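You operate a simulated robot arm through the tools that you are given. There is no shell and no other tool. Be economical: measure what you need, move in short steps, check, and stop when the job is done.

You run a simulated robot arm. Do the job below in one go: nothing can be reset, and whatever is moved stays where it is left.

JOB
Put things in order on the sideboard top. At the end: the yellow brush stands where the purple glass stood; the brown egg from the sideboard top stands on top of the kohlrabi; the purple glass stands where the juice bottle stood; the juice bottle stands where the black-band canister stood; the black-band canister is on the red trivet; whatever was shut is shut again. Leave all else as you found it, and nothing knocked over.

The check looks at the end state, three seconds after you hand in, the way a careful person would. Anything else that was tipped, shoved, dropped, spilled or broken makes it a failure.

ROBOT AND FRAMES
A 6-joint arm with a two-finger parallel gripper, fixed in place. Base frame: the origin is at the foot of the arm, x ahead of it, y to its left, z up; the work surface is at about z = 0.78. Units: m, degrees, N and s.
With the tool pointing down near the work surface it reaches from about 0.24 to 0.64 m from the base axis. Its first joint turns from -66.0 to 66.0 degrees. Payload 2.7 kg.
The TCP is the grasp point between the finger pads, 0.023 m short of the fingertips. In the tool frame z runs along the fingers and y along their closing line. Largest opening 0.094 m; finger width 0.038, thickness 0.01; the body of the gripper, 0.054 by 0.096 m, starts 0.039 m behind the TCP.
Orientation is that of the tool frame in the base frame, as [roll, pitch, yaw] about the fixed x, y, z axes, in that order (R = Rz(yaw) Ry(pitch) Rx(roll)). With the fingers straight down and closing along the base's y, the tool's x points along the base's -x, its y along +y and its z along -z.

CONTROLS
- The arm moves only by the tool jog_arm. Its argument "rows" is a list that holds one entry, the list of rows, each a list of 7 numbers: the opening, from 0 (shut) to 1 (fully open), then the shift along the tool's x, y, z in m, then the turn, a rotation vector about the tool's x, y, z in degrees. In form: [[[claw, x, y, z, ax, ay, az], ...]]. A call has 1 to 12 rows; each row shifts and turns the commanded pose from where the row before left it, along the tool's axes as they then stand. Each row takes 0.2 s and may step no farther than 0.05 m and 8.6 degrees from the row before; otherwise, or with a gripper value out of range, the whole call is refused. Where a pose cannot be reached the arm comes as near as it can. A force on the tool above 40 N (or 10 N above the force at the start of the call, whichever is more), or a blocked arm, ends the call early, and 0.2 s more pass. Each finger travels about 0.045 m/s and halts on what it meets, pressing with about 25 N; the grip force reading is that of the motor and also rises with nothing between the fingers. The clock runs only during rows and for 0.2 s after the last one: add rows that do not move to give the fingers time. The reply holds the time, the measured pose of the TCP, the force on the tool along the base axes, the opening and the grip force, in the units named above and with some noise.
- Cameras (640 x 400 px; columns grow to the right, rows downward): "scene" is fixed at [0.0895, -0.4445, 1.4021]; the picture's right is [0.71, -0.71, 0.00], its down [-0.47, -0.47, -0.74] and it looks along [0.53, 0.53, -0.67] (base axes); focal length 314 px, centre (320, 200). "wrist" rides on the gripper at [0.087, 0.016, -0.075] in the tool frame; the picture's right is [-0.18, 0.98, 0.00], its down [-0.58, -0.11, -0.81] and it looks along [-0.79, -0.15, 0.59] (tool axes); focal length 243 px, centre (320, 200). There is no depth. A picture from a camera that has moved, and an enlarged one, comes with that camera's place and axes in the base frame and with its lens. The place of the scene camera against the robot may be out by one fixed shift of up to 0.018 m in any direction.
- grab_frame(camera): a new picture of that camera. No time passes.
- close_up(camera, box): a new picture of the part [left, top, right, bottom] of that camera's present view, enlarged. No time passes.
- hand_in(): hands the job in; it is judged then, once.

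Work in short steps. Places have to be worked out from the pictures, the camera data and where the tool is seen: move nearer, look again, correct. Check each grasp and each placing, and mend what went wrong. You have 120 turns and 84 pictures in all, those below and enlarged ones among them. Open the gripper and draw the arm clear of the work before you hand the job in, unless the task says otherwise; then end with one line.

The tools are called after ">>>" as a command line: name --argument value ..., lists and objects as JSON in quotes. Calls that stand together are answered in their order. jog_arm: Moves the arm, as the interface text tells. Its arguments: {"type":"object","properties":{"rows":{"type":"array"}},"required":["rows"]} The other tools are called the same way: grab_frame (camera) takes a picture; close_up (camera, box) takes an enlarged picture of a part of a camera's view; hand_in () hands the job in.

At the start:

```text
time: 0.0
tool_pos: [0.3617, 0.1303, 1.0615]
tcp_rot: [179.8, 0.0, -179.9]
ft_force: [-0.9, -0.8, -0.2]
finger_gap: 0.0939
grip_force: 0.1
```

scene: 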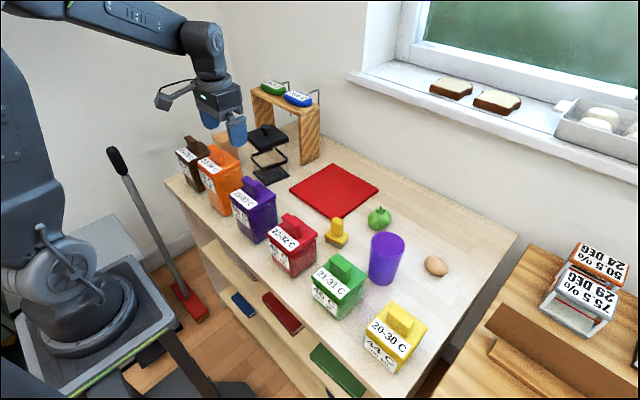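
wrist: 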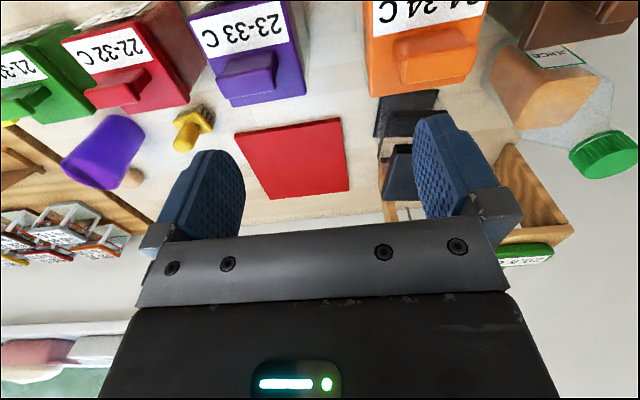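

I start by looking closer at the scene to identify the objects.

>>> close_up --camera "scene" --box '[150, 70, 350, 195]'

>>> close_up --camera "scene" --box '[270, 160, 510, 310]'

>>> close_up --camera "wrist" --box '[340, 0, 640, 188]'

```text
3.20 times, centred on (250, 132) of scene
camera zoom: at [0.0895, -0.4445, 1.4021], right [0.71, -0.71, 0.0], down [-0.47, -0.47, -0.74], along [0.53, 0.53, -0.67], focal length 1006 px, centre (544, 416)
```

zoom: 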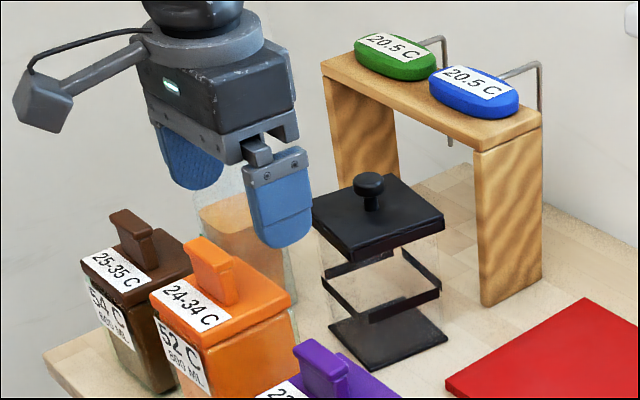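

```text
2.67 times, centred on (390, 235) of scene
camera zoom: at [0.0895, -0.4445, 1.4021], right [0.71, -0.71, 0.0], down [-0.47, -0.47, -0.74], along [0.53, 0.53, -0.67], focal length 839 px, centre (133, 107)
```

zoom: 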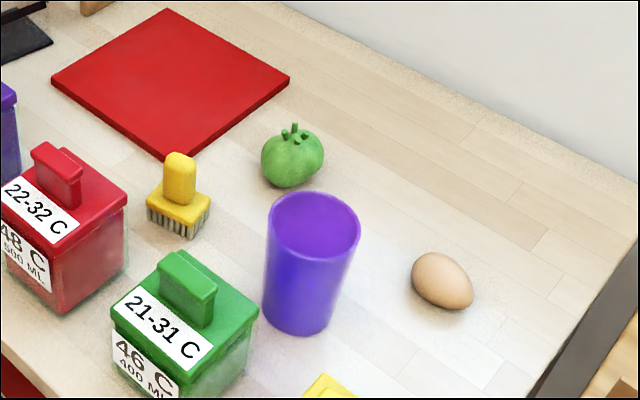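

```text
2.13 times, centred on (490, 94) of wrist
camera zoom: at [0.2744, 0.1475, 1.1354], right [0.18, 0.98, 0.0], down [0.58, -0.11, 0.81], along [0.79, -0.15, -0.59], focal length 516 px, centre (-42, 426)
```

zoom: 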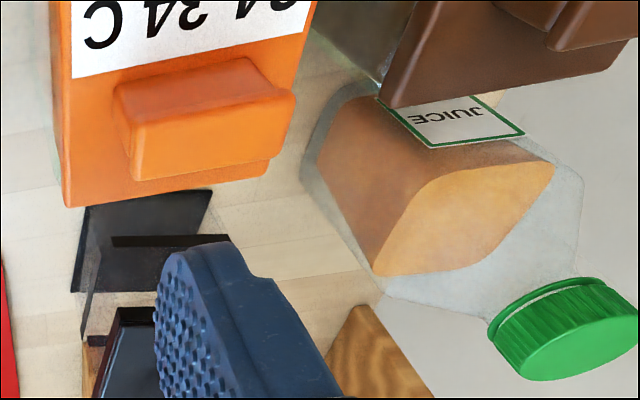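

The black-band canister is the glass jar with the black lid, the juice bottle stands behind the orange and brown boxes. I shift toward +y at this height to look at the canister and bottle with the wrist camera.

>>> jog_arm --rows '[[[1, 0, 0.045, 0, 0, 0, 0], [1, 0, 0.045, 0, 0, 0, 0], [1, 0, 0.02, 0, 0, 0, 0], [1, 0, 0, 0, 0, 0, 0]]]'

>>> grab_frame --camera "wrist"

>>> grab_frame --camera "scene"

```text
time: 1.0
tool_pos: [0.3623, 0.242, 1.0623]
tcp_rot: [179.9, 0.0, -180.0]
ft_force: [-0.2, -0.4, -0.5]
finger_gap: 0.0942
grip_force: 0.2
```

```text
78 pictures are left
camera wrist: at [0.2746, 0.2576, 1.1356], right [0.18, 0.98, 0.0], down [0.58, -0.11, 0.81], along [0.79, -0.15, -0.59], focal length 243 px, centre (320, 200)
```

wrist: 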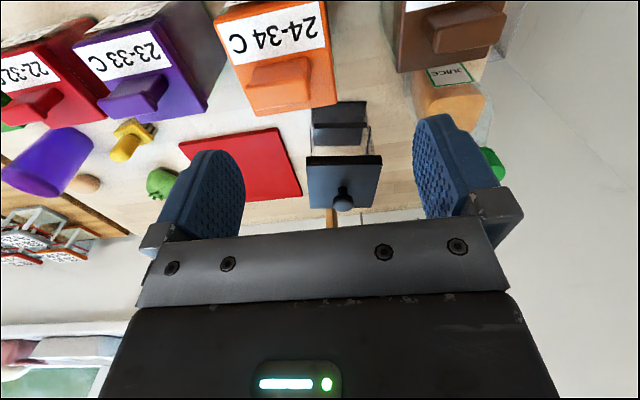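

```text
77 pictures are left
```

scene: 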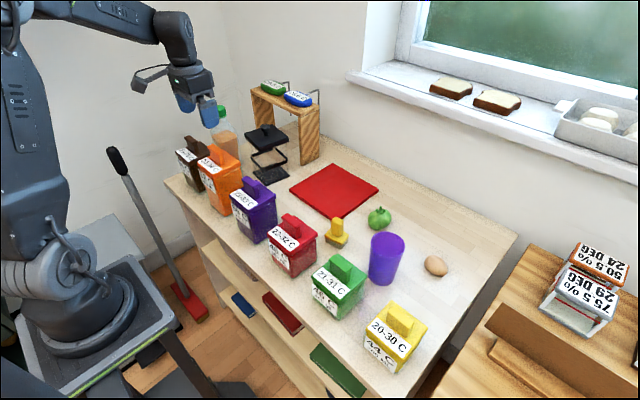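

>>> close_up --camera "scene" --box '[170, 70, 330, 195]'

>>> close_up --camera "wrist" --box '[280, 60, 520, 220]'

```text
3.20 times, centred on (250, 132) of scene
camera zoom: at [0.0895, -0.4445, 1.4021], right [0.71, -0.71, 0.0], down [-0.47, -0.47, -0.74], along [0.53, 0.53, -0.67], focal length 1006 px, centre (544, 416)
```

zoom: 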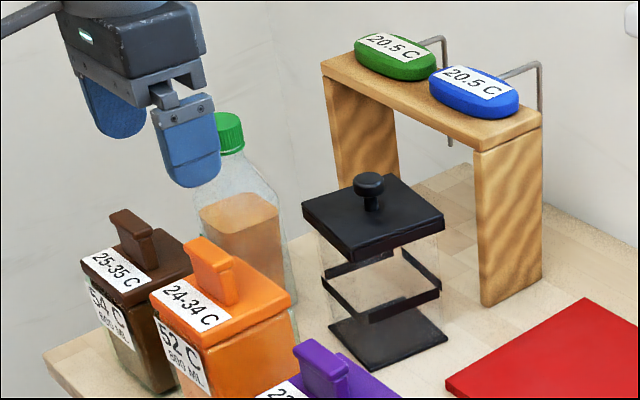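

```text
2.50 times, centred on (400, 140) of wrist
camera zoom: at [0.2746, 0.2576, 1.1356], right [0.18, 0.98, 0.0], down [0.58, -0.11, 0.81], along [0.79, -0.15, -0.59], focal length 606 px, centre (120, 350)
```

zoom: 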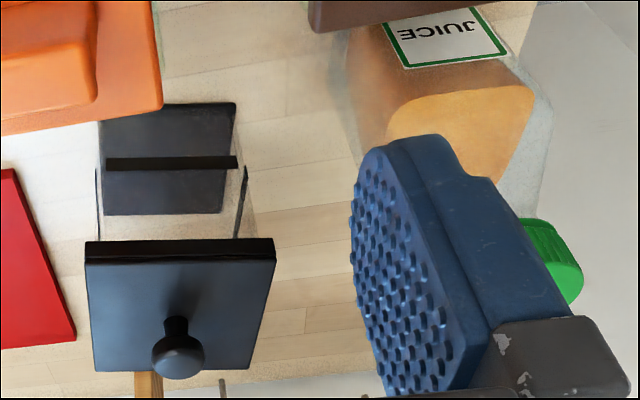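

The canister's base is about 0.088 × 0.092, centred near (0.542, 0.241) and rotated about −9°; its lid is wider than the body, so I'll grip the glass body from the side with the camera above. I turn the tool about its axis by 171° first.

>>> jog_arm --rows '[[[1, 0, 0, 0, 0, 0, -8.56], [1, 0, 0, 0, 0, 0, -8.56], [1, 0, 0, 0, 0, 0, -8.56], [1, 0, 0, 0, 0, 0, -8.56], [1, 0, 0, 0, 0, 0, -8.56], [1, 0, 0, 0, 0, 0, -8.56], [1, 0, 0, 0, 0, 0, -8.56], [1, 0, 0, 0, 0, 0, -8.56], [1, 0, 0, 0, 0, 0, -8.56], [1, 0, 0, 0, 0, 0, -8.56], [1, 0, 0, 0, 0, 0, -8.56], [1, 0, 0, 0, 0, 0, -8.56]]]'

>>> jog_arm --rows '[[[1, 0, 0, 0, 0, 0, -8.56], [1, 0, 0, 0, 0, 0, -8.56], [1, 0, 0, 0, 0, 0, -8.56], [1, 0, 0, 0, 0, 0, -8.56], [1, 0, 0, 0, 0, 0, -8.56], [1, 0, 0, 0, 0, 0, -8.56], [1, 0, 0, 0, 0, 0, -8.56], [1, 0, 0, 0, 0, 0, -8.56], [1, 0, 0, 0, 0, 0, 0], [1, 0, 0, 0, 0, 0, 0]]]'

>>> grab_frame --camera "wrist"

```text
time: 3.6
tool_pos: [0.3613, 0.2416, 1.0619]
tcp_rot: [-180.0, 0.2, -77.0]
ft_force: [-0.7, 0.5, 0.1]
finger_gap: 0.0939
grip_force: 0.1
```

```text
time: 5.8
tool_pos: [0.3619, 0.2396, 1.0615]
tcp_rot: [-179.9, 0.0, -8.6]
ft_force: [-0.2, -0.5, -0.3]
finger_gap: 0.0939
grip_force: 0.0
```

```text
74 pictures are left
camera wrist: at [0.4438, 0.2127, 1.1358], right [-0.33, -0.94, 0.0], down [-0.56, 0.19, 0.81], along [-0.76, 0.27, -0.59], focal length 243 px, centre (320, 200)
```

wrist: 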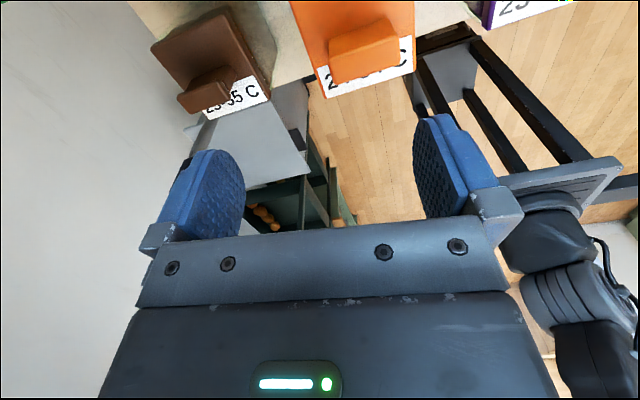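

The turn worked. Now I tilt the tool outward about its y axis, shifting slightly outward, still high above everything.

>>> jog_arm --rows '[[[1, 0.03, 0, 0, 0, 8, 0], [1, 0.03, 0, 0, 0, 8, 0], [1, 0, 0, 0, 0, 8, 0], [1, 0, 0, 0, 0, 8, 0], [1, 0, 0, 0, 0, 8, 0], [1, 0, 0, 0, 0, 8, 0], [1, 0, 0, 0, 0, 0, 0]]]'

>>> grab_frame --camera "wrist"

```text
time: 7.4
tool_pos: [0.4216, 0.2326, 1.0656]
tcp_rot: [-179.7, -48.0, -8.9]
ft_force: [-0.6, -0.5, 0.0]
finger_gap: 0.0938
grip_force: 0.1
```

```text
73 pictures are left
camera wrist: at [0.4195, 0.2162, 1.1793], right [-0.27, -0.95, -0.14], down [-0.96, 0.26, 0.11], along [-0.07, 0.16, -0.98], focal length 243 px, centre (320, 200)
```

wrist: 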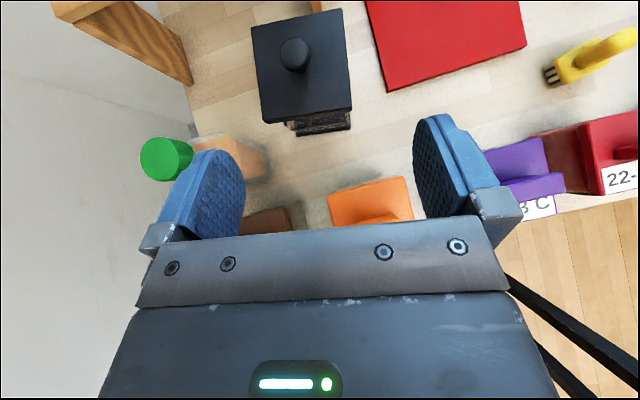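

This tilted view looks almost straight down; I enlarge the canister and bottle for measuring.

>>> close_up --camera "wrist" --box '[130, 0, 370, 150]'

```text
2.67 times, centred on (250, 75) of wrist
camera zoom: at [0.4195, 0.2162, 1.1793], right [-0.27, -0.95, -0.14], down [-0.96, 0.26, 0.11], along [-0.07, 0.16, -0.98], focal length 647 px, centre (507, 533)
```

zoom: 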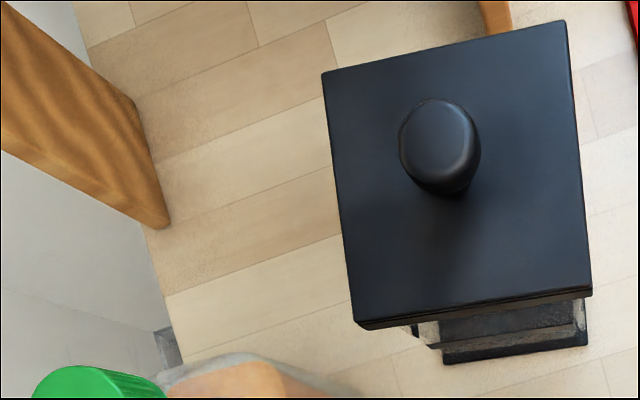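

The canister centre is (0.541, 0.241), lid about 0.097 wide (too wide for the gripper), body about 0.084, lid top z≈0.915, heading ≈ −9°. The orange box blocks an approach from the front, so I'll come from the −y side over the free trivet area; I turn the tilted tool about the vertical by +90°.

>>> jog_arm --rows '[[[1, 0, 0, 0, 6.05, 0, -5.45], [1, 0, 0, 0, 6.05, 0, -5.45], [1, 0, 0, 0, 6.05, 0, -5.45], [1, 0, 0, 0, 6.05, 0, -5.45], [1, 0, 0, 0, 6.05, 0, -5.45], [1, 0, 0, 0, 6.05, 0, -5.45], [1, 0, 0, 0, 6.05, 0, -5.45], [1, 0, 0, 0, 6.05, 0, -5.45], [1, 0, 0, 0, 6.05, 0, -5.45], [1, 0, 0, 0, 6.05, 0, -5.45], [1, 0, 0, 0, 6.05, 0, -5.45], [1, 0, 0, 0, 0, 0, 0]]]'

>>> grab_frame --camera "scene"

```text
time: 10.0
tool_pos: [0.4206, 0.2354, 1.0689]
tcp_rot: [-177.6, -46.3, 47.8]
ft_force: [0.4, -0.2, -0.6]
finger_gap: 0.0942
grip_force: 0.0
out of reach, approached as far as the arm can: row 4, 5, 6, 7, 8
```

```text
71 pictures are left
```

scene: 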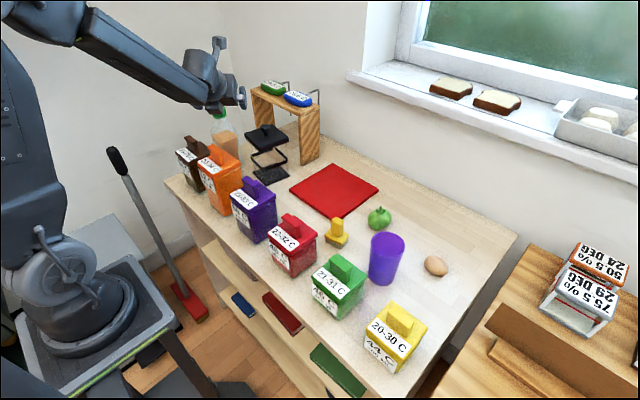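

The tool reached only yaw 48 so far; an idle row tells whether it is still turning.

>>> jog_arm --rows '[[[1, 0, 0, 0, 0, 0, 0], [1, 0, 0, 0, 0, 0, 0], [1, 0, 0, 0, 0, 0, 0]]]'

>>> grab_frame --camera "wrist"

```text
time: 10.8
tool_pos: [0.4206, 0.2354, 1.0689]
tcp_rot: [-177.5, -46.2, 47.7]
ft_force: [-0.4, -0.3, 0.5]
finger_gap: 0.0938
grip_force: 0.1
```

```text
70 pictures are left
camera wrist: at [0.4387, 0.2278, 1.1809], right [0.66, -0.73, -0.16], down [-0.72, -0.68, 0.14], along [-0.21, 0.03, -0.98], focal length 243 px, centre (320, 200)
```

wrist: 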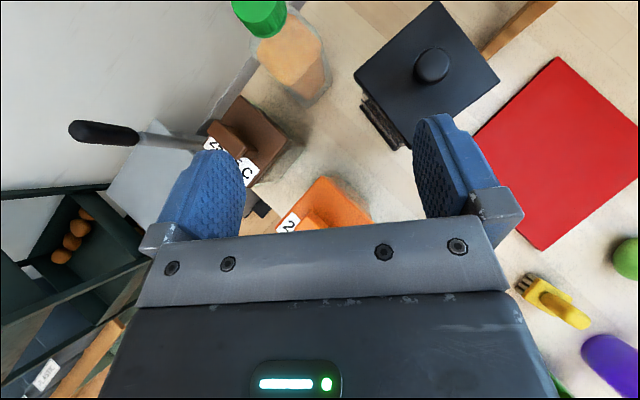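

The last wrist joint hit its limit on this way round, so I untilt and turn the other way to reach the same heading.

>>> jog_arm --rows '[[[1, 0, 0, 0, 0, -8, 0], [1, 0, 0, 0, 0, -8, 0], [1, 0, 0, 0, 0, -8, 0], [1, 0, 0, 0, 0, -8, 0], [1, 0, 0, 0, 0, -8, 0], [1, 0, 0, 0, 0, -6.2, 0], [1, 0, 0, 0, 0, 0, 8.5], [1, 0, 0, 0, 0, 0, 8.5], [1, 0, 0, 0, 0, 0, 8.5], [1, 0, 0, 0, 0, 0, 8.5], [1, 0, 0, 0, 0, 0, 8.5], [1, 0, 0, 0, 0, 0, 8.5]]]'

>>> jog_arm --rows '[[[1, 0, 0, 0, 0, 0, 8.5], [1, 0, 0, 0, 0, 0, 8.5], [1, 0, 0, 0, 0, 0, 8.5], [1, 0, 0, 0, 0, 0, 8.5], [1, 0, 0, 0, 0, 0, 8.5], [1, 0, 0, 0, 0, 0, 8.5], [1, 0, 0, 0, 0, 0, 8.5], [1, 0, 0, 0, 0, 0, 8.5], [1, 0, 0, 0, 0, 0, 8.5], [1, 0, 0, 0, 0, 0, 8.5], [1, 0, 0, 0, 0, 0, 8.5], [1, 0, 0, 0, 0, 0, 8.5]]]'

>>> jog_arm --rows '[[[1, 0, 0, 0, 0, 0, 8.5], [1, 0, 0, 0, 0, 0, 8.5], [1, 0, 0, 0, 0, 0, 8.5], [1, 0, 0, 0, 0, 0, 8.5], [1, 0, 0, 0, 0, 0, 8.5], [1, 0, 0, 0, 0, 0, 8.5], [1, 0, 0, 0, 0, 0, 8.5], [1, 0, 0, 0, 0, 0, 8.5], [1, 0, 0, 0, 0, 0, 8.5], [1, 0, 0, 0, 0, 0, 8.5], [1, 0, 0, 0, 0, 0, 8.5], [1, 0, 0, 0, 0, 0, 8.5]]]'

```text
time: 13.4
tool_pos: [0.4144, 0.2137, 1.0389]
tcp_rot: [-165.8, -2.3, -1.3]
ft_force: [-0.2, 0.3, 0.3]
finger_gap: 0.0937
grip_force: 0.0
out of reach, approached as far as the arm can: row 4, 5, 6
```

```text
time: 16.0
tool_pos: [0.4136, 0.2135, 1.0394]
tcp_rot: [179.2, 14.4, -103.1]
ft_force: [0.6, 0.8, 0.0]
finger_gap: 0.0939
grip_force: 0.0
```

```text
time: 18.5
tool_pos: [0.3855, 0.0628, 0.9455]
tcp_rot: [163.9, -1.0, 161.4]
ft_force: [-2.8, 5.4, 16.9]
finger_gap: 0.0907
grip_force: 0.1
out of reach, approached as far as the arm can: row 8, 9, 10, 11, 12
stopped in row 12: the force on the tool passed its limit (the readings are from after the stop); the commanded pose is now the measured one
```

A limit made the arm drift and it touched something. I look before any move.

>>> grab_frame --camera "scene"

>>> grab_frame --camera "wrist"

>>> close_up --camera "scene" --box '[170, 110, 330, 285]'

```text
69 pictures are left
```

scene: 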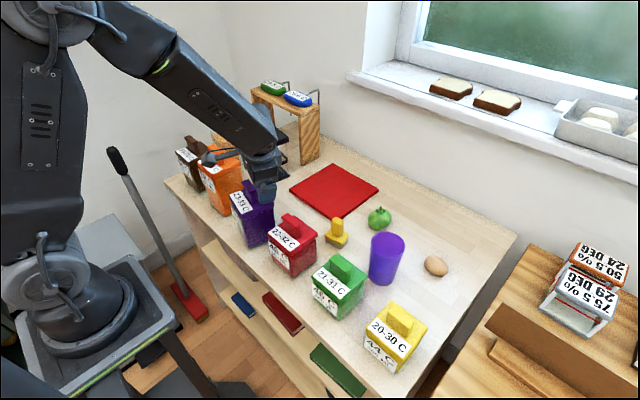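

```text
68 pictures are left
camera wrist: at [0.3023, 0.0863, 1.022], right [0.48, 0.83, 0.27], down [0.46, -0.5, 0.74], along [0.75, -0.23, -0.62], focal length 243 px, centre (320, 200)
```

wrist: 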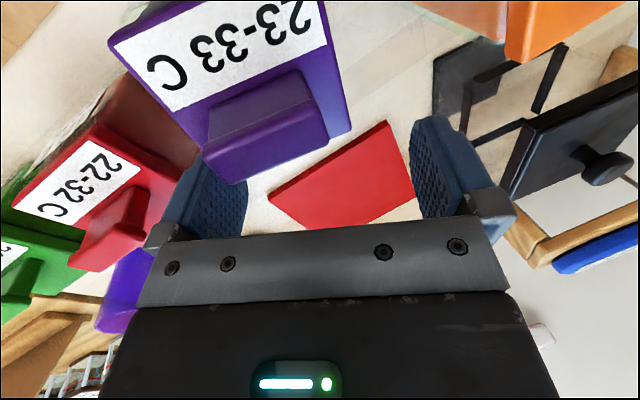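

```text
2.29 times, centred on (250, 198) of scene
camera zoom: at [0.0893, -0.4444, 1.4021], right [0.71, -0.71, 0.0], down [-0.47, -0.47, -0.75], along [0.53, 0.53, -0.67], focal length 719 px, centre (480, 206)
```

zoom: 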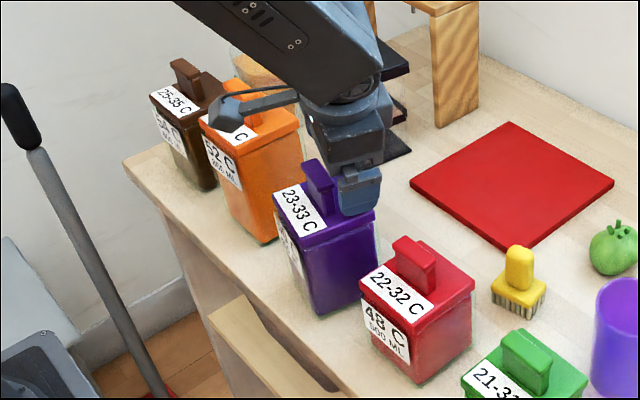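

The −y finger rests on the purple box's lid edge; the lid still looks on. I lift straight up along base z.

>>> jog_arm --rows '[[[1, 0.0003, 0.0055, -0.0192, 0, 0, 0], [1, 0.0009, 0.0138, -0.048, 0, 0, 0], [1, 0.0009, 0.0138, -0.048, 0, 0, 0], [1, 0, 0, 0, 0, 0, 0]]]'

>>> close_up --camera "scene" --box '[170, 130, 330, 265]'

```text
time: 19.5
tool_pos: [0.3674, 0.0162, 1.0319]
tcp_rot: [163.2, -0.7, 161.9]
ft_force: [0.3, -1.1, 0.6]
finger_gap: 0.094
grip_force: 0.0
out of reach, approached as far as the arm can: row 1, 2, 3
```

```text
2.96 times, centred on (250, 198) of scene
camera zoom: at [0.0895, -0.4445, 1.4021], right [0.71, -0.71, 0.0], down [-0.47, -0.47, -0.74], along [0.53, 0.53, -0.67], focal length 932 px, centre (527, 207)
```

zoom: 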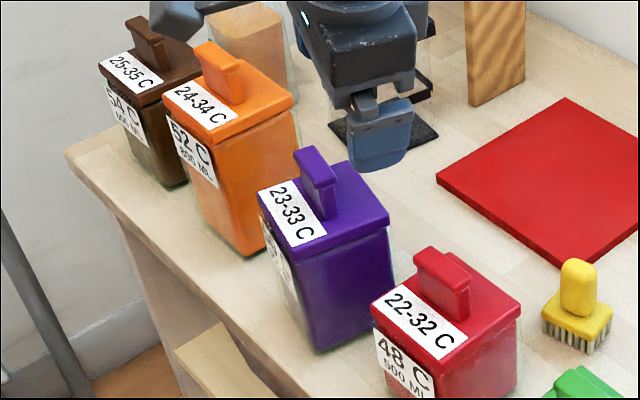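

The box stands upright; I'll check its exact place when the arm is clear. Now I level the tool (roll back to 180) in two small steps while rising.

>>> jog_arm --rows '[[[1, 0, 0.004, -0.019, 4, 0, 0], [1, 0, 0.003, -0.02, 4, 0, 0], [1, 0, 0, 0, 0, 0, 0]]]'

```text
time: 20.3
tool_pos: [0.3569, -0.0157, 1.0407]
tcp_rot: [166.8, -0.8, 161.7]
ft_force: [-0.4, -0.1, 0.0]
finger_gap: 0.0941
grip_force: 0.2
out of reach, approached as far as the arm can: row 1, 2
```

It drifts toward −y because a wrist joint is at its stop. I turn back away from that stop (−az) in place and see whether the pose holds.

>>> jog_arm --rows '[[[1, 0, 0, 0, 0, 0, -8], [1, 0, 0, 0, 0, 0, -8], [1, 0, 0, 0, 0, 0, -8], [1, 0, 0, 0, 0, 0, -8], [1, 0, 0, 0, 0, 0, -8], [1, 0, 0, 0, 0, 0, 0]]]'

>>> grab_frame --camera "scene"

```text
time: 21.7
tool_pos: [0.3574, -0.016, 1.0395]
tcp_rot: [169.4, 7.9, -159.0]
ft_force: [-0.2, -0.6, -0.5]
finger_gap: 0.0941
grip_force: 0.0
```

```text
65 pictures are left
```

scene: 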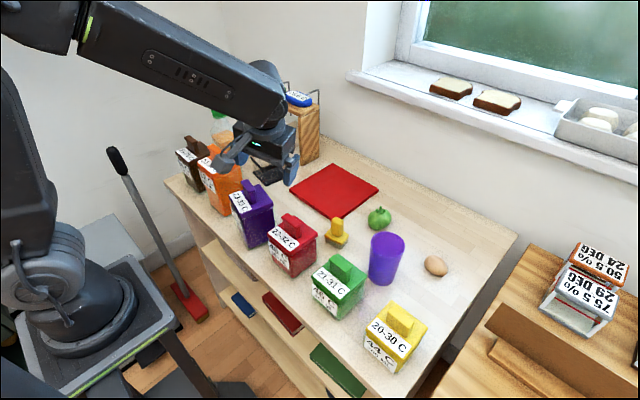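

The pose holds now. I level the tool: roll +10.6°, pitch to 0, and rise.

>>> jog_arm --rows '[[[1, 0, 0, 0, 5.3, 3.9, 0], [1, 0, 0, 0, 5.3, 3.9, 0], [1, 0, 0, 0, 0, 0, 0]]]'

```text
time: 22.5
tool_pos: [0.357, -0.0156, 1.041]
tcp_rot: [169.3, 7.8, -159.1]
ft_force: [0.3, 0.1, 0.2]
finger_gap: 0.0939
grip_force: 0.0
out of reach, approached as far as the arm can: row 1, 2
```

The wrist passed through a fold and is stuck near a stop; I retrace the turns (−az) first, holding position, then will tilt back the way I came.

>>> jog_arm --rows '[[[1, 0, 0, 0, 0, 0, -8.5], [1, 0, 0, 0, 0, 0, -8.5], [1, 0, 0, 0, 0, 0, -8.5], [1, 0, 0, 0, 0, 0, -8.5], [1, 0, 0, 0, 0, 0, -8.5], [1, 0, 0, 0, 0, 0, -8.5], [1, 0, 0, 0, 0, 0, -8.5], [1, 0, 0, 0, 0, 0, -8.5], [1, 0, 0, 0, 0, 0, -8.5], [1, 0, 0, 0, 0, 0, -8.5], [1, 0, 0, 0, 0, 0, -8.5], [1, 0, 0, 0, 0, 0, -8.5]]]'

>>> jog_arm --rows '[[[1, 0, 0, 0, 0, 0, -8.5], [1, 0, 0, 0, 0, 0, -8.5], [1, 0, 0, 0, 0, 0, -8.5], [1, 0, 0, 0, 0, 0, -8.5], [1, 0, 0, 0, 0, 0, -8.5], [1, 0, 0, 0, 0, 0, -8.5], [1, 0, 0, 0, 0, 0, -8.5], [1, 0, 0, 0, 0, 0, -8.5], [1, 0, 0, 0, 0, 0, -8.5], [1, 0, 0, 0, 0, 0, -8.5], [1, 0, 0, 0, 0, 0, 0]]]'

```text
time: 25.1
tool_pos: [0.3568, -0.0172, 1.0417]
tcp_rot: [-170.1, 8.7, -55.5]
ft_force: [0.3, 0.5, 0.4]
finger_gap: 0.0939
grip_force: 0.1
```

```text
time: 27.5
tool_pos: [0.3584, -0.0158, 1.0419]
tcp_rot: [-170.4, -9.0, 28.0]
ft_force: [-0.4, 0.0, -0.7]
finger_gap: 0.0939
grip_force: 0.0
```

Retraced without trouble. Now I tilt the tool to the front-left in small rows and check that it follows.

>>> jog_arm --rows '[[[1, 0, 0, 0, 2, 7, 0], [1, 0, 0, 0, 2, 7, 0], [1, 0, 0, 0, 2, 7, 0], [1, 0, 0, 0, 2, 7, 0], [1, 0, 0, 0, 0, 0, 0]]]'

```text
time: 28.7
tool_pos: [0.3572, -0.0167, 1.04]
tcp_rot: [-159.1, -36.1, 19.9]
ft_force: [-0.6, 0.8, -0.2]
finger_gap: 0.0941
grip_force: 0.0
```

The tool follows (heading ≈ 53°, tilt 41°). Next I raise the tilt by 16° and swing the heading back to straight ahead.

>>> jog_arm --rows '[[[1, 0, 0, 0, 3.5, 7.2, 0], [1, 0, 0, 0, 3.5, 7.2, 0], [1, 0, 0, 0, -6.02, 2.95, 4.36], [1, 0, 0, 0, -6.02, 2.95, 4.36], [1, 0, 0, 0, -6.02, 2.95, 4.36], [1, 0, 0, 0, 0, 0, 0]]]'

```text
time: 30.1
tool_pos: [0.3768, -0.0235, 1.0476]
tcp_rot: [-145.9, -48.8, -13.1]
ft_force: [0.1, 0.1, 0.3]
finger_gap: 0.0942
grip_force: 0.1
out of reach, approached as far as the arm can: row 4, 5
```

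The swing stopped because the arm is folded too close; I move outward and up, then continue the swing.

>>> jog_arm --rows '[[[1, 0.037, 0.0034, 0.0212, 0, 0, 0], [1, 0.037, 0.0034, 0.0212, 0, 0, 0], [1, 0, 0, 0, -6.0, 2.95, 4.36], [1, 0, 0, 0, -6.0, 2.95, 4.36], [1, 0, 0, 0, -6.0, 2.95, 4.36], [1, 0, 0, 0, 0, 0, 0]]]'

```text
time: 31.5
tool_pos: [0.4572, -0.0214, 1.0775]
tcp_rot: [-145.9, -48.9, -36.8]
ft_force: [-0.1, -0.1, -0.3]
finger_gap: 0.0942
grip_force: 0.2
```

Now heading is nearly straight ahead. I swing the last 8° and then untilt straight down.

>>> jog_arm --rows '[[[1, 0, 0, 0, -6.0, 2.95, 4.36], [1, 0, 0, 0, -3.57, -7.3, 0], [1, 0, 0, 0, -3.57, -7.3, 0], [1, 0, 0, 0, -3.57, -7.3, 0], [1, 0, 0, 0, -3.57, -7.3, 0], [1, 0, 0, 0, -3.57, -7.3, 0], [1, 0, 0, 0, -3.57, -7.3, 0], [1, 0, 0, 0, -3.57, -7.3, 0], [1, 0, 0, 0, 0, 0, 0]]]'

```text
time: 33.5
tool_pos: [0.4398, -0.044, 1.0462]
tcp_rot: [-179.9, -0.1, -29.0]
ft_force: [0.2, -0.7, 0.3]
finger_gap: 0.0941
grip_force: 0.1
out of reach, approached as far as the arm can: row 1, 2
```

The tool is vertical again. New plan, all with a vertical tool at yaw −99 (mid joint range, camera on the −y side): lift the loose lid by its knob, park it on the free strip, move the jar by its body, then put the lid back. I turn and move to view the canister.

>>> jog_arm --rows '[[[1, 0, 0, -0.005, 0, 0, 7.8], [1, 0, 0, 0, 0, 0, 7.8], [1, 0, 0, 0, 0, 0, 7.8], [1, 0, 0, 0, 0, 0, 7.8], [1, 0, 0, 0, 0, 0, 7.8], [1, 0, 0, 0, 0, 0, 7.8], [1, 0, 0, 0, 0, 0, 7.8], [1, 0, 0, 0, 0, 0, 7.8], [1, 0, 0, 0, 0, 0, 7.8], [1, 0, 0, 0, 0, 0, 0]]]'

>>> jog_arm --rows '[[[1, -0.039, -0.0165, 0, 0, 0, 0], [1, -0.039, -0.0165, 0, 0, 0, 0], [1, -0.039, -0.0165, 0, 0, 0, 0], [1, -0.039, -0.0165, 0, 0, 0, 0], [1, 0, 0, 0, 0, 0, 0]]]'

>>> grab_frame --camera "wrist"

```text
time: 35.7
tool_pos: [0.4387, -0.0442, 1.0499]
tcp_rot: [-179.9, 0.1, -99.4]
ft_force: [0.8, -0.4, 1.4]
finger_gap: 0.0942
grip_force: 0.0
```

```text
time: 36.9
tool_pos: [0.5302, 0.0989, 1.0523]
tcp_rot: [-179.9, 0.1, -99.3]
ft_force: [0.6, 0.0, 0.6]
finger_gap: 0.0939
grip_force: 0.1
```

```text
64 pictures are left
camera wrist: at [0.4991, 0.0162, 1.1258], right [-0.94, 0.34, 0.0], down [0.2, 0.56, 0.81], along [0.28, 0.76, -0.59], focal length 243 px, centre (320, 200)
```

wrist: 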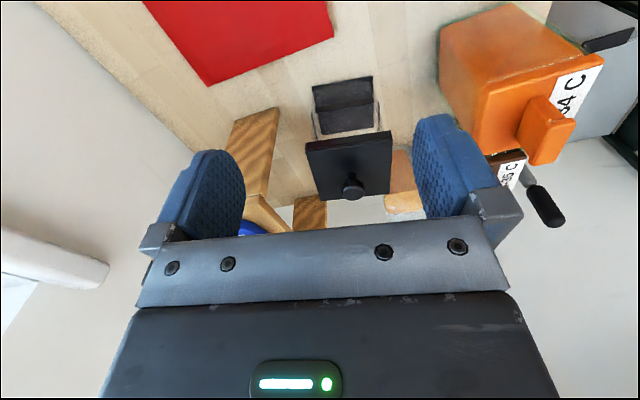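

Good, everything follows. I check the boxes in the scene view and enlarge the canister.

>>> close_up --camera "scene" --box '[150, 130, 350, 255]'

>>> close_up --camera "wrist" --box '[270, 60, 430, 220]'

```text
3.20 times, centred on (250, 192) of scene
camera zoom: at [0.0896, -0.4445, 1.4021], right [0.71, -0.71, 0.0], down [-0.47, -0.47, -0.74], along [0.53, 0.53, -0.67], focal length 1006 px, centre (544, 224)
```

zoom: 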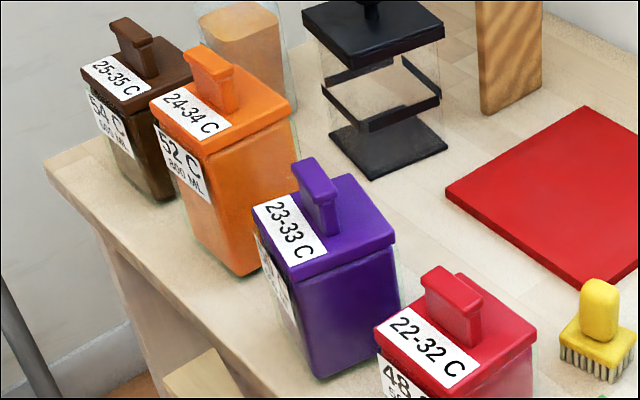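

```text
2.50 times, centred on (350, 140) of wrist
camera zoom: at [0.4991, 0.0162, 1.1258], right [-0.94, 0.34, 0.0], down [0.2, 0.56, 0.81], along [0.28, 0.76, -0.59], focal length 606 px, centre (245, 350)
```

zoom: 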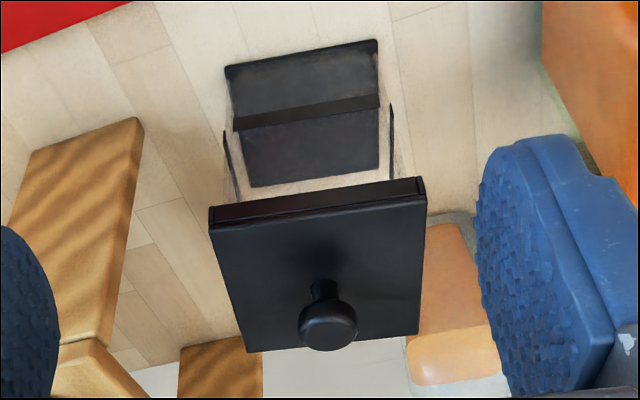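

I want to know whether the purple box was shoved. I return to the exact starting pose and take the same wrist picture to compare with the first one.

>>> jog_arm --rows '[[[1, -0.001, 0.0429, -0.0023, 0, 0, 8.07], [1, -0.001, 0.0429, -0.0023, 0, 0, 0], [1, 0, 0, 0, 0, 0, 0]]]'

```text
time: 37.7
tool_pos: [0.4462, 0.1191, 1.056]
tcp_rot: [-179.9, 0.1, -107.4]
ft_force: [0.4, 0.5, -0.1]
finger_gap: 0.0938
grip_force: 0.1
```

>>> jog_arm --rows '[[[1, 0.0073, 0.042, -0.003, 0, 0, 0], [1, 0.0073, 0.042, -0.0025, 0, 0, 0], [1, 0, 0, 0, 0, 0, 8.07], [1, 0, 0, 0, 0, 0, 8.07], [1, 0, 0, 0, 0, 0, 8.07], [1, 0, 0, 0, 0, 0, 8.07], [1, 0, 0, 0, 0, 0, 8.07], [1, 0, 0, 0, 0, 0, 8.07], [1, 0, 0, 0, 0, 0, 8.07], [1, 0, 0, 0, 0, 0, 8.07], [1, 0, 0, 0, 0, 0, 8.07], [1, 0, 0, 0, 0, 0, 0]]]'

>>> grab_frame --camera "wrist"

>>> grab_frame --camera "scene"

```text
time: 40.3
tool_pos: [0.3616, 0.1314, 1.0606]
tcp_rot: [179.9, 0.1, 179.9]
ft_force: [0.0, -0.4, 0.4]
finger_gap: 0.0942
grip_force: 0.0
```

```text
61 pictures are left
camera wrist: at [0.2747, 0.148, 1.1348], right [0.19, 0.98, 0.0], down [0.58, -0.11, 0.81], along [0.79, -0.15, -0.59], focal length 243 px, centre (320, 200)
```

wrist: 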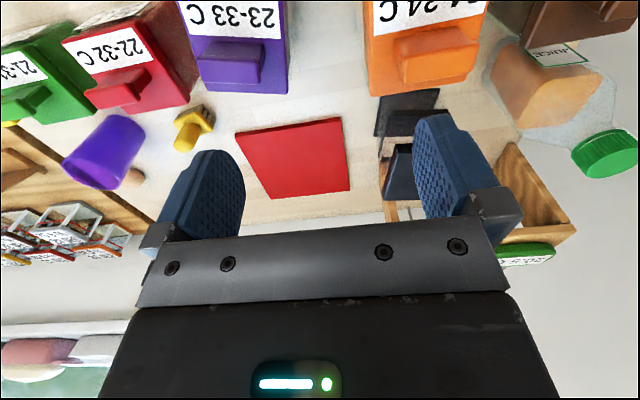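

```text
60 pictures are left
```

scene: 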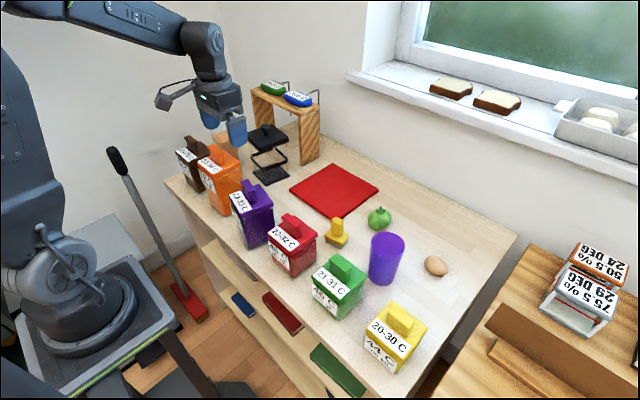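

The purple box was shoved: its lid edge in the wrist picture moved from (223,107)–(306,97) to (200,91)–(290,93), roughly 1–1.5 cm and ~8° clockwise. I must put it back; I take the same scene enlargement as at the start for a second comparison.

>>> close_up --camera "scene" --box '[150, 70, 350, 195]'

>>> close_up --camera "wrist" --box '[60, 0, 360, 188]'

```text
3.20 times, centred on (250, 132) of scene
camera zoom: at [0.0895, -0.4445, 1.4021], right [0.71, -0.71, 0.0], down [-0.47, -0.47, -0.74], along [0.53, 0.53, -0.67], focal length 1006 px, centre (544, 416)
```

zoom: 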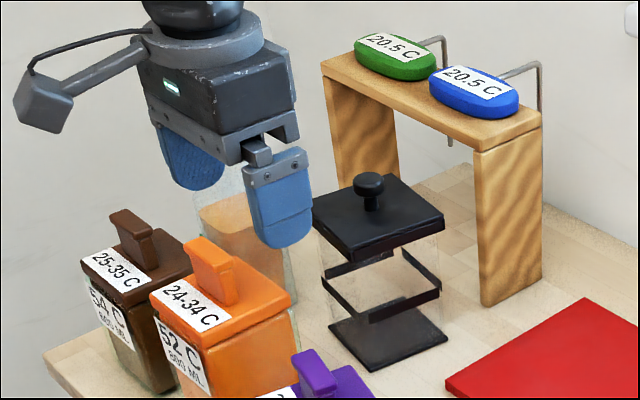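

```text
2.13 times, centred on (210, 94) of wrist
camera zoom: at [0.2747, 0.148, 1.1348], right [0.19, 0.98, 0.0], down [0.58, -0.11, 0.81], along [0.79, -0.15, -0.59], focal length 516 px, centre (554, 426)
```

zoom: 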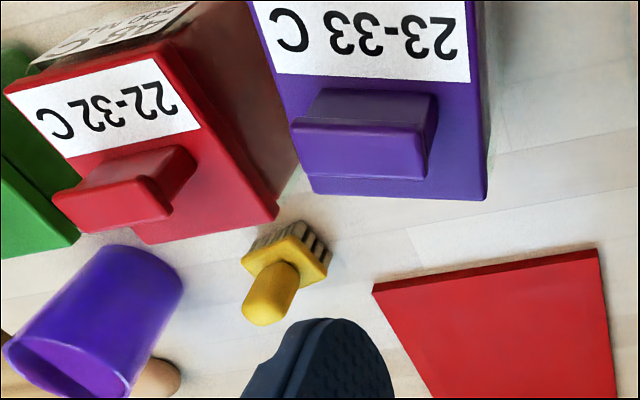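

Both comparisons agree: the box moved by about (−0.011, −0.006) and turned ≈ −8.6°. I'll grip its handle bar (long along y) and slide it back. First I turn to yaw −102 and hover over the handle.

>>> jog_arm --rows '[[[1, 0, 0, 0, 0, 0, -7.83], [1, 0, 0, 0, 0, 0, -7.83], [1, 0, 0, 0, 0, 0, -7.83], [1, 0, 0, 0, 0, 0, -7.83], [1, 0, 0, 0, 0, 0, -7.83], [1, 0, 0, 0, 0, 0, -7.83], [1, 0, 0, 0, 0, 0, -7.83], [1, 0, 0, 0, 0, 0, -7.83], [1, 0, 0, 0, 0, 0, -7.83], [1, 0, 0, 0, 0, 0, -7.83], [1, 0.031, 0.0022, 0.005, 0, 0, 0], [1, 0.031, 0.0022, 0.005, 0, 0, 0]]]'

>>> grab_frame --camera "wrist"

>>> close_up --camera "scene" --box '[200, 140, 300, 260]'

```text
time: 42.9
tool_pos: [0.3455, 0.0716, 1.051]
tcp_rot: [-179.9, 0.1, -101.5]
ft_force: [0.7, 0.7, 0.6]
finger_gap: 0.0941
grip_force: 0.0
```

```text
57 pictures are left
camera wrist: at [0.311, -0.0097, 1.1248], right [-0.93, 0.38, 0.0], down [0.22, 0.55, 0.81], along [0.31, 0.75, -0.59], focal length 243 px, centre (320, 200)
```

wrist: 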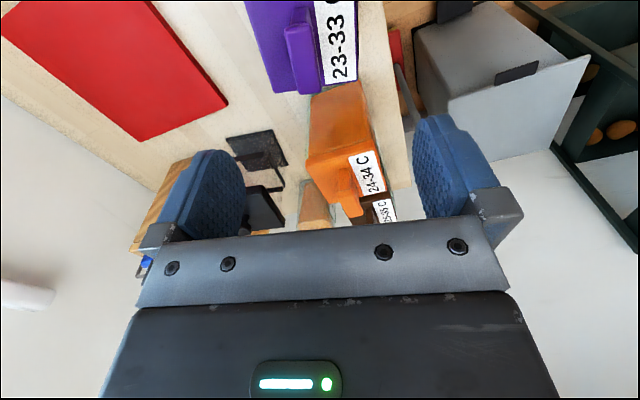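

```text
3.33 times, centred on (250, 200) of scene
camera zoom: at [0.0896, -0.4445, 1.4021], right [0.71, -0.71, 0.0], down [-0.47, -0.47, -0.74], along [0.53, 0.53, -0.67], focal length 1048 px, centre (553, 200)
```

zoom: 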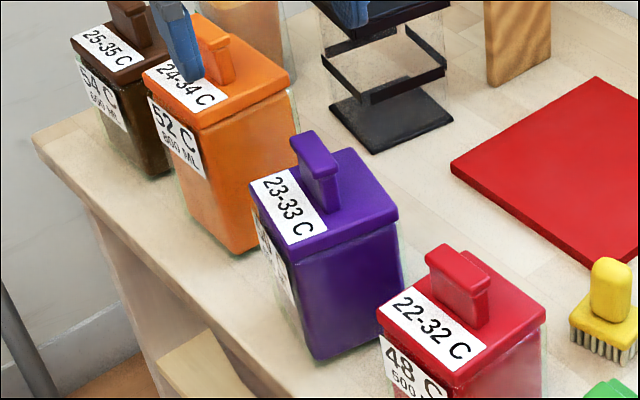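

I enlarge the handle in the wrist view to fix its place.

>>> close_up --camera "wrist" --box '[220, 0, 420, 125]'

```text
3.20 times, centred on (320, 62) of wrist
camera zoom: at [0.311, -0.0097, 1.1248], right [-0.93, 0.38, 0.0], down [0.22, 0.55, 0.81], along [0.31, 0.75, -0.59], focal length 776 px, centre (320, 640)
```

zoom: 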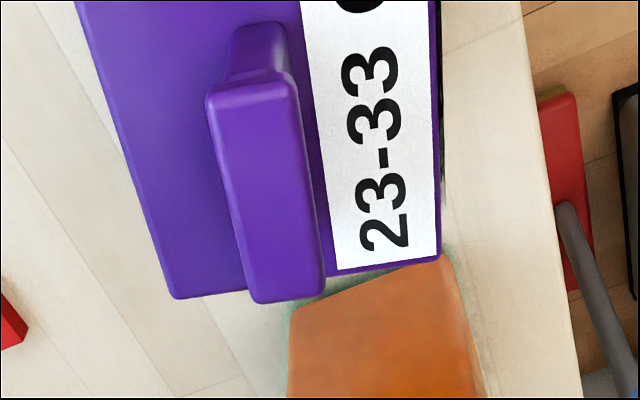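

Handle top is at about (0.351, 0.064, 0.94), heading ≈ −12.5°. I centre over it and descend to TCP z≈0.95, then look before going on.

>>> jog_arm --rows '[[[1, 0.0063, -0.0069, 0, 0, 0, 1], [1, 0, 0, 0.035, 0, 0, 0], [1, 0, 0, 0.035, 0, 0, 0], [1, 0, 0, 0.03, 0, 0, 0], [1, 0, 0, 0, 0, 0, 0]]]'

>>> grab_frame --camera "wrist"

>>> close_up --camera "scene" --box '[200, 140, 300, 260]'

```text
time: 44.1
tool_pos: [0.3507, 0.0634, 0.95]
tcp_rot: [-179.9, 0.1, -102.7]
ft_force: [-0.3, 0.4, -0.6]
finger_gap: 0.094
grip_force: 0.1
```

```text
54 pictures are left
camera wrist: at [0.3149, -0.0164, 1.0236], right [-0.92, 0.4, 0.0], down [0.23, 0.54, 0.81], along [0.32, 0.74, -0.59], focal length 243 px, centre (320, 200)
```

wrist: 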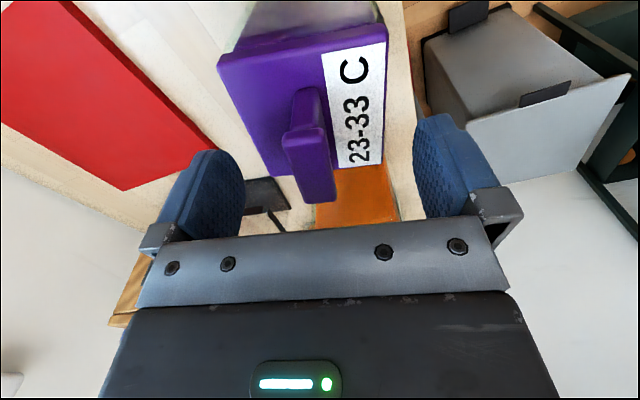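

```text
3.33 times, centred on (250, 200) of scene
camera zoom: at [0.0895, -0.4445, 1.4021], right [0.71, -0.71, 0.0], down [-0.47, -0.47, -0.74], along [0.53, 0.53, -0.67], focal length 1048 px, centre (553, 200)
```

zoom: 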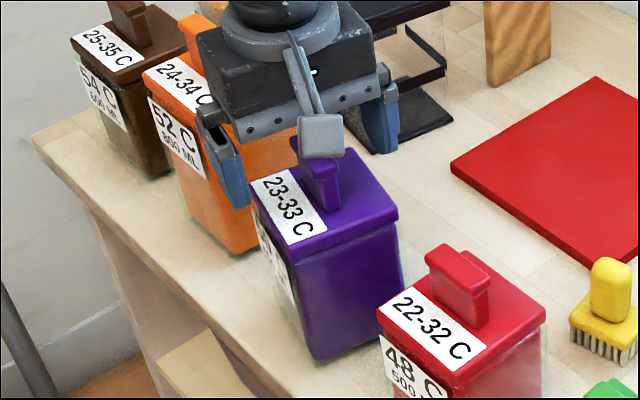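

The handle sits centred to within 4 mm. I shift that, lower 12 mm and close on it without lifting.

>>> jog_arm --rows '[[[1, 0, -0.004, 0, 0, 0, 0], [1, 0, 0, 0.012, 0, 0, 0], [0.1, 0, 0, 0, 0, 0, 0], [0.1, 0, 0, 0, 0, 0, 0], [0.1, 0, 0, 0, 0, 0, 0], [0.1, 0, 0, 0, 0, 0, 0], [0.1, 0, 0, 0, 0, 0, 0], [0.1, 0, 0, 0, 0, 0, 0]]]'

>>> grab_frame --camera "wrist"

```text
time: 45.9
tool_pos: [0.3549, 0.0634, 0.9397]
tcp_rot: [-179.9, 0.1, -102.8]
ft_force: [-3.1, -0.1, 0.3]
finger_gap: 0.0187
grip_force: 24.4
```

```text
52 pictures are left
camera wrist: at [0.3187, -0.0176, 1.0126], right [-0.92, 0.4, 0.0], down [0.23, 0.54, 0.81], along [0.32, 0.74, -0.59], focal length 243 px, centre (320, 200)
```

wrist: 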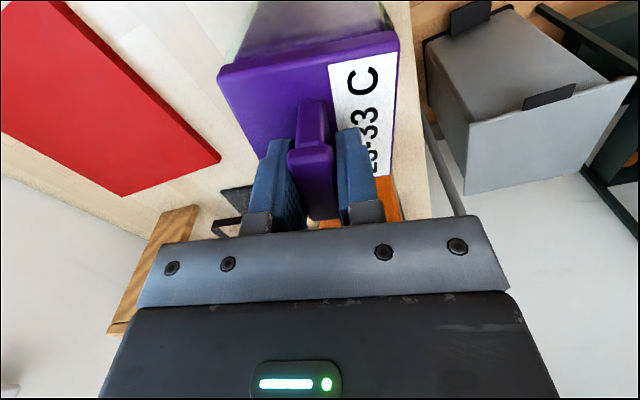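

Handle is held (gap 0.0187). I slide the box back by (+0.011, +0.007) and turn it +8.6° in small steps, then release and rise.

>>> jog_arm --rows '[[[0.1, -0.003, -0.003, 0, 0, 0, 0], [0.1, -0.003, -0.003, 0, 0, 0, 0], [0.1, -0.003, -0.0032, 0, 0, 0, 0], [0.1, 0, 0, 0, 0, 0, -3], [0.1, 0, 0, 0, 0, 0, -3], [0.1, 0, 0, 0, 0, 0, -2.6], [0.1, 0, 0, 0, 0, 0, 0]]]'

>>> close_up --camera "scene" --box '[200, 140, 300, 260]'

```text
time: 47.5
tool_pos: [0.3659, 0.0696, 0.9389]
tcp_rot: [-179.9, 0.1, -94.2]
ft_force: [0.5, 1.0, 0.2]
finger_gap: 0.0188
grip_force: 25.5
```

```text
3.33 times, centred on (250, 200) of scene
camera zoom: at [0.0896, -0.4445, 1.4021], right [0.71, -0.71, 0.0], down [-0.47, -0.47, -0.74], along [0.53, 0.53, -0.67], focal length 1048 px, centre (553, 200)
```

zoom: 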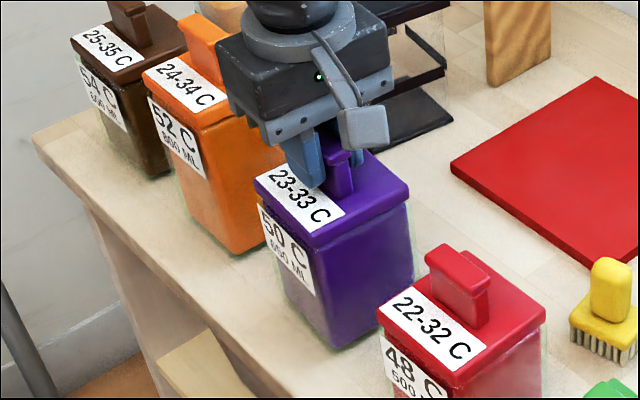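

The box followed, looks straight now. I release, rise, and return to the starting pose to compare pictures.

>>> jog_arm --rows '[[[0.5, 0, 0, 0, 0, 0, 0], [0.5, 0, 0, 0, 0, 0, 0], [0.5, 0, 0, 0, 0, 0, 0], [0.5, 0, 0, -0.03, 0, 0, 0], [0.7, 0, 0, -0.045, 0, 0, 0], [1, 0, 0, -0.045, 0, 0, 0], [1, -0.03, 0.0043, 0, 0, 0, 0], [1, -0.03, 0.0043, -0.0015, 0, 0, 0], [1, 0, 0, 0, 0, 0, 0]]]'

>>> jog_arm --rows '[[[1, 0, 0, 0, 0, 0, 7.8], [1, 0, 0, 0, 0, 0, 7.8], [1, 0, 0, 0, 0, 0, 7.8], [1, 0, 0, 0, 0, 0, 7.8], [1, 0, 0, 0, 0, 0, 7.8], [1, 0, 0, 0, 0, 0, 7.8], [1, 0, 0, 0, 0, 0, 7.8], [1, 0, 0, 0, 0, 0, 7.8], [1, 0, 0, 0, 0, 0, 7.8], [1, 0, 0, 0, 0, 0, 7.8], [1, 0, 0, 0, 0, 0, 7.8], [1, 0, 0, 0, 0, 0, 0]]]'

>>> grab_frame --camera "wrist"

>>> close_up --camera "scene" --box '[150, 70, 350, 195]'

```text
time: 49.5
tool_pos: [0.3604, 0.1309, 1.0607]
tcp_rot: [-179.9, 0.2, -94.1]
ft_force: [1.0, 0.1, 0.4]
finger_gap: 0.094
grip_force: 0.0
```

```text
time: 52.1
tool_pos: [0.3612, 0.1308, 1.0611]
tcp_rot: [179.9, 0.1, -179.9]
ft_force: [-0.4, -0.9, 1.4]
finger_gap: 0.0941
grip_force: 0.1
```

```text
50 pictures are left
camera wrist: at [0.2732, 0.1471, 1.1341], right [0.18, 0.98, 0.0], down [0.58, -0.11, 0.81], along [0.79, -0.15, -0.59], focal length 243 px, centre (320, 200)
```

wrist: 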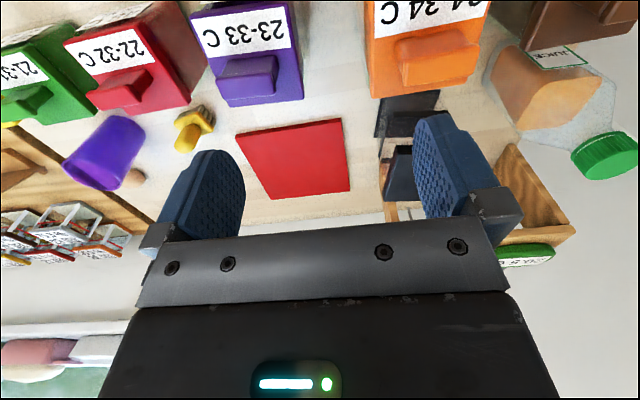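

```text
3.20 times, centred on (250, 132) of scene
camera zoom: at [0.0895, -0.4445, 1.4021], right [0.71, -0.71, 0.0], down [-0.47, -0.47, -0.74], along [0.53, 0.53, -0.67], focal length 1006 px, centre (544, 416)
```

zoom: 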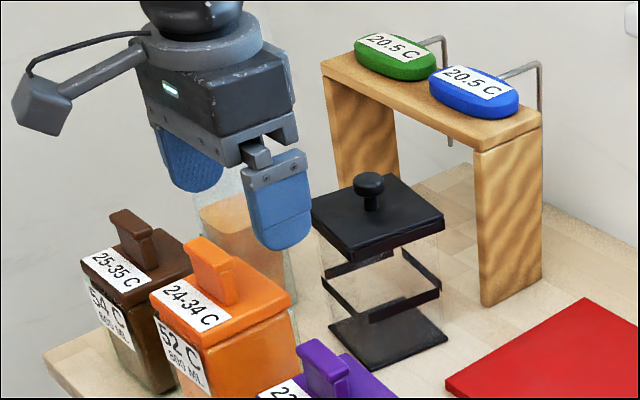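

Now the picture matches the original (lid edge (224,107)–(304,98)). On with the job: I turn to yaw −99.2 and go above the canister knob at about (0.541, 0.2405).

>>> jog_arm --rows '[[[1, 0, 0, 0, 0, 0, -8.07], [1, 0, 0, 0, 0, 0, -8.07], [1, 0, 0, 0, 0, 0, -8.07], [1, 0, 0, 0, 0, 0, -8.07], [1, 0, 0, 0, 0, 0, -8.07], [1, 0, 0, 0, 0, 0, -8.07], [1, 0, 0, 0, 0, 0, -8.07], [1, 0, 0, 0, 0, 0, -8.07], [1, 0, 0, 0, 0, 0, -8.07], [1, 0, 0, 0, 0, 0, -8.07], [1, 0, 0, 0, 0, 0, 0]]]'

>>> jog_arm --rows '[[[1, -0.0274, -0.032, 0, 0, 0, 0], [1, -0.0274, -0.032, 0, 0, 0, 0], [1, -0.0274, -0.032, 0, 0, 0, 0], [1, -0.0274, -0.032, 0, 0, 0, 0], [1, -0.0274, -0.032, 0, 0, 0, 0], [1, 0, 0, 0.04, 0, 0, 0], [1, 0, 0, 0.03, 0, 0, 0], [1, 0, 0, 0, 0, 0, 0]]]'

>>> grab_frame --camera "wrist"

```text
time: 54.5
tool_pos: [0.3606, 0.1298, 1.0601]
tcp_rot: [-179.8, 0.1, -99.1]
ft_force: [-0.1, 0.1, -0.1]
finger_gap: 0.0936
grip_force: 0.1
```

```text
time: 56.3
tool_pos: [0.5417, 0.2387, 0.9905]
tcp_rot: [-179.9, 0.1, -99.3]
ft_force: [-0.5, -0.4, -0.3]
finger_gap: 0.0938
grip_force: 0.2
```

```text
48 pictures are left
camera wrist: at [0.5104, 0.157, 1.0648], right [-0.94, 0.34, 0.0], down [0.2, 0.56, 0.81], along [0.27, 0.76, -0.59], focal length 243 px, centre (320, 200)
```

wrist: 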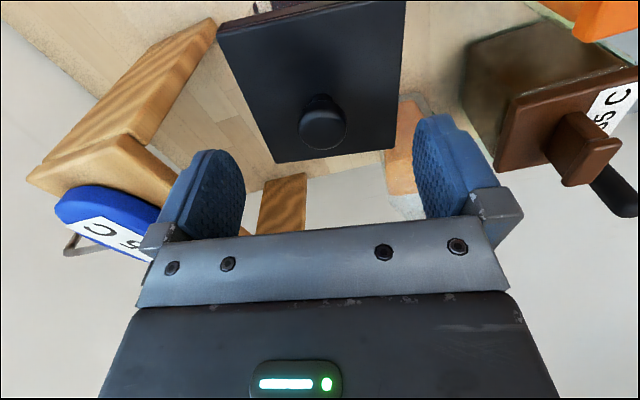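

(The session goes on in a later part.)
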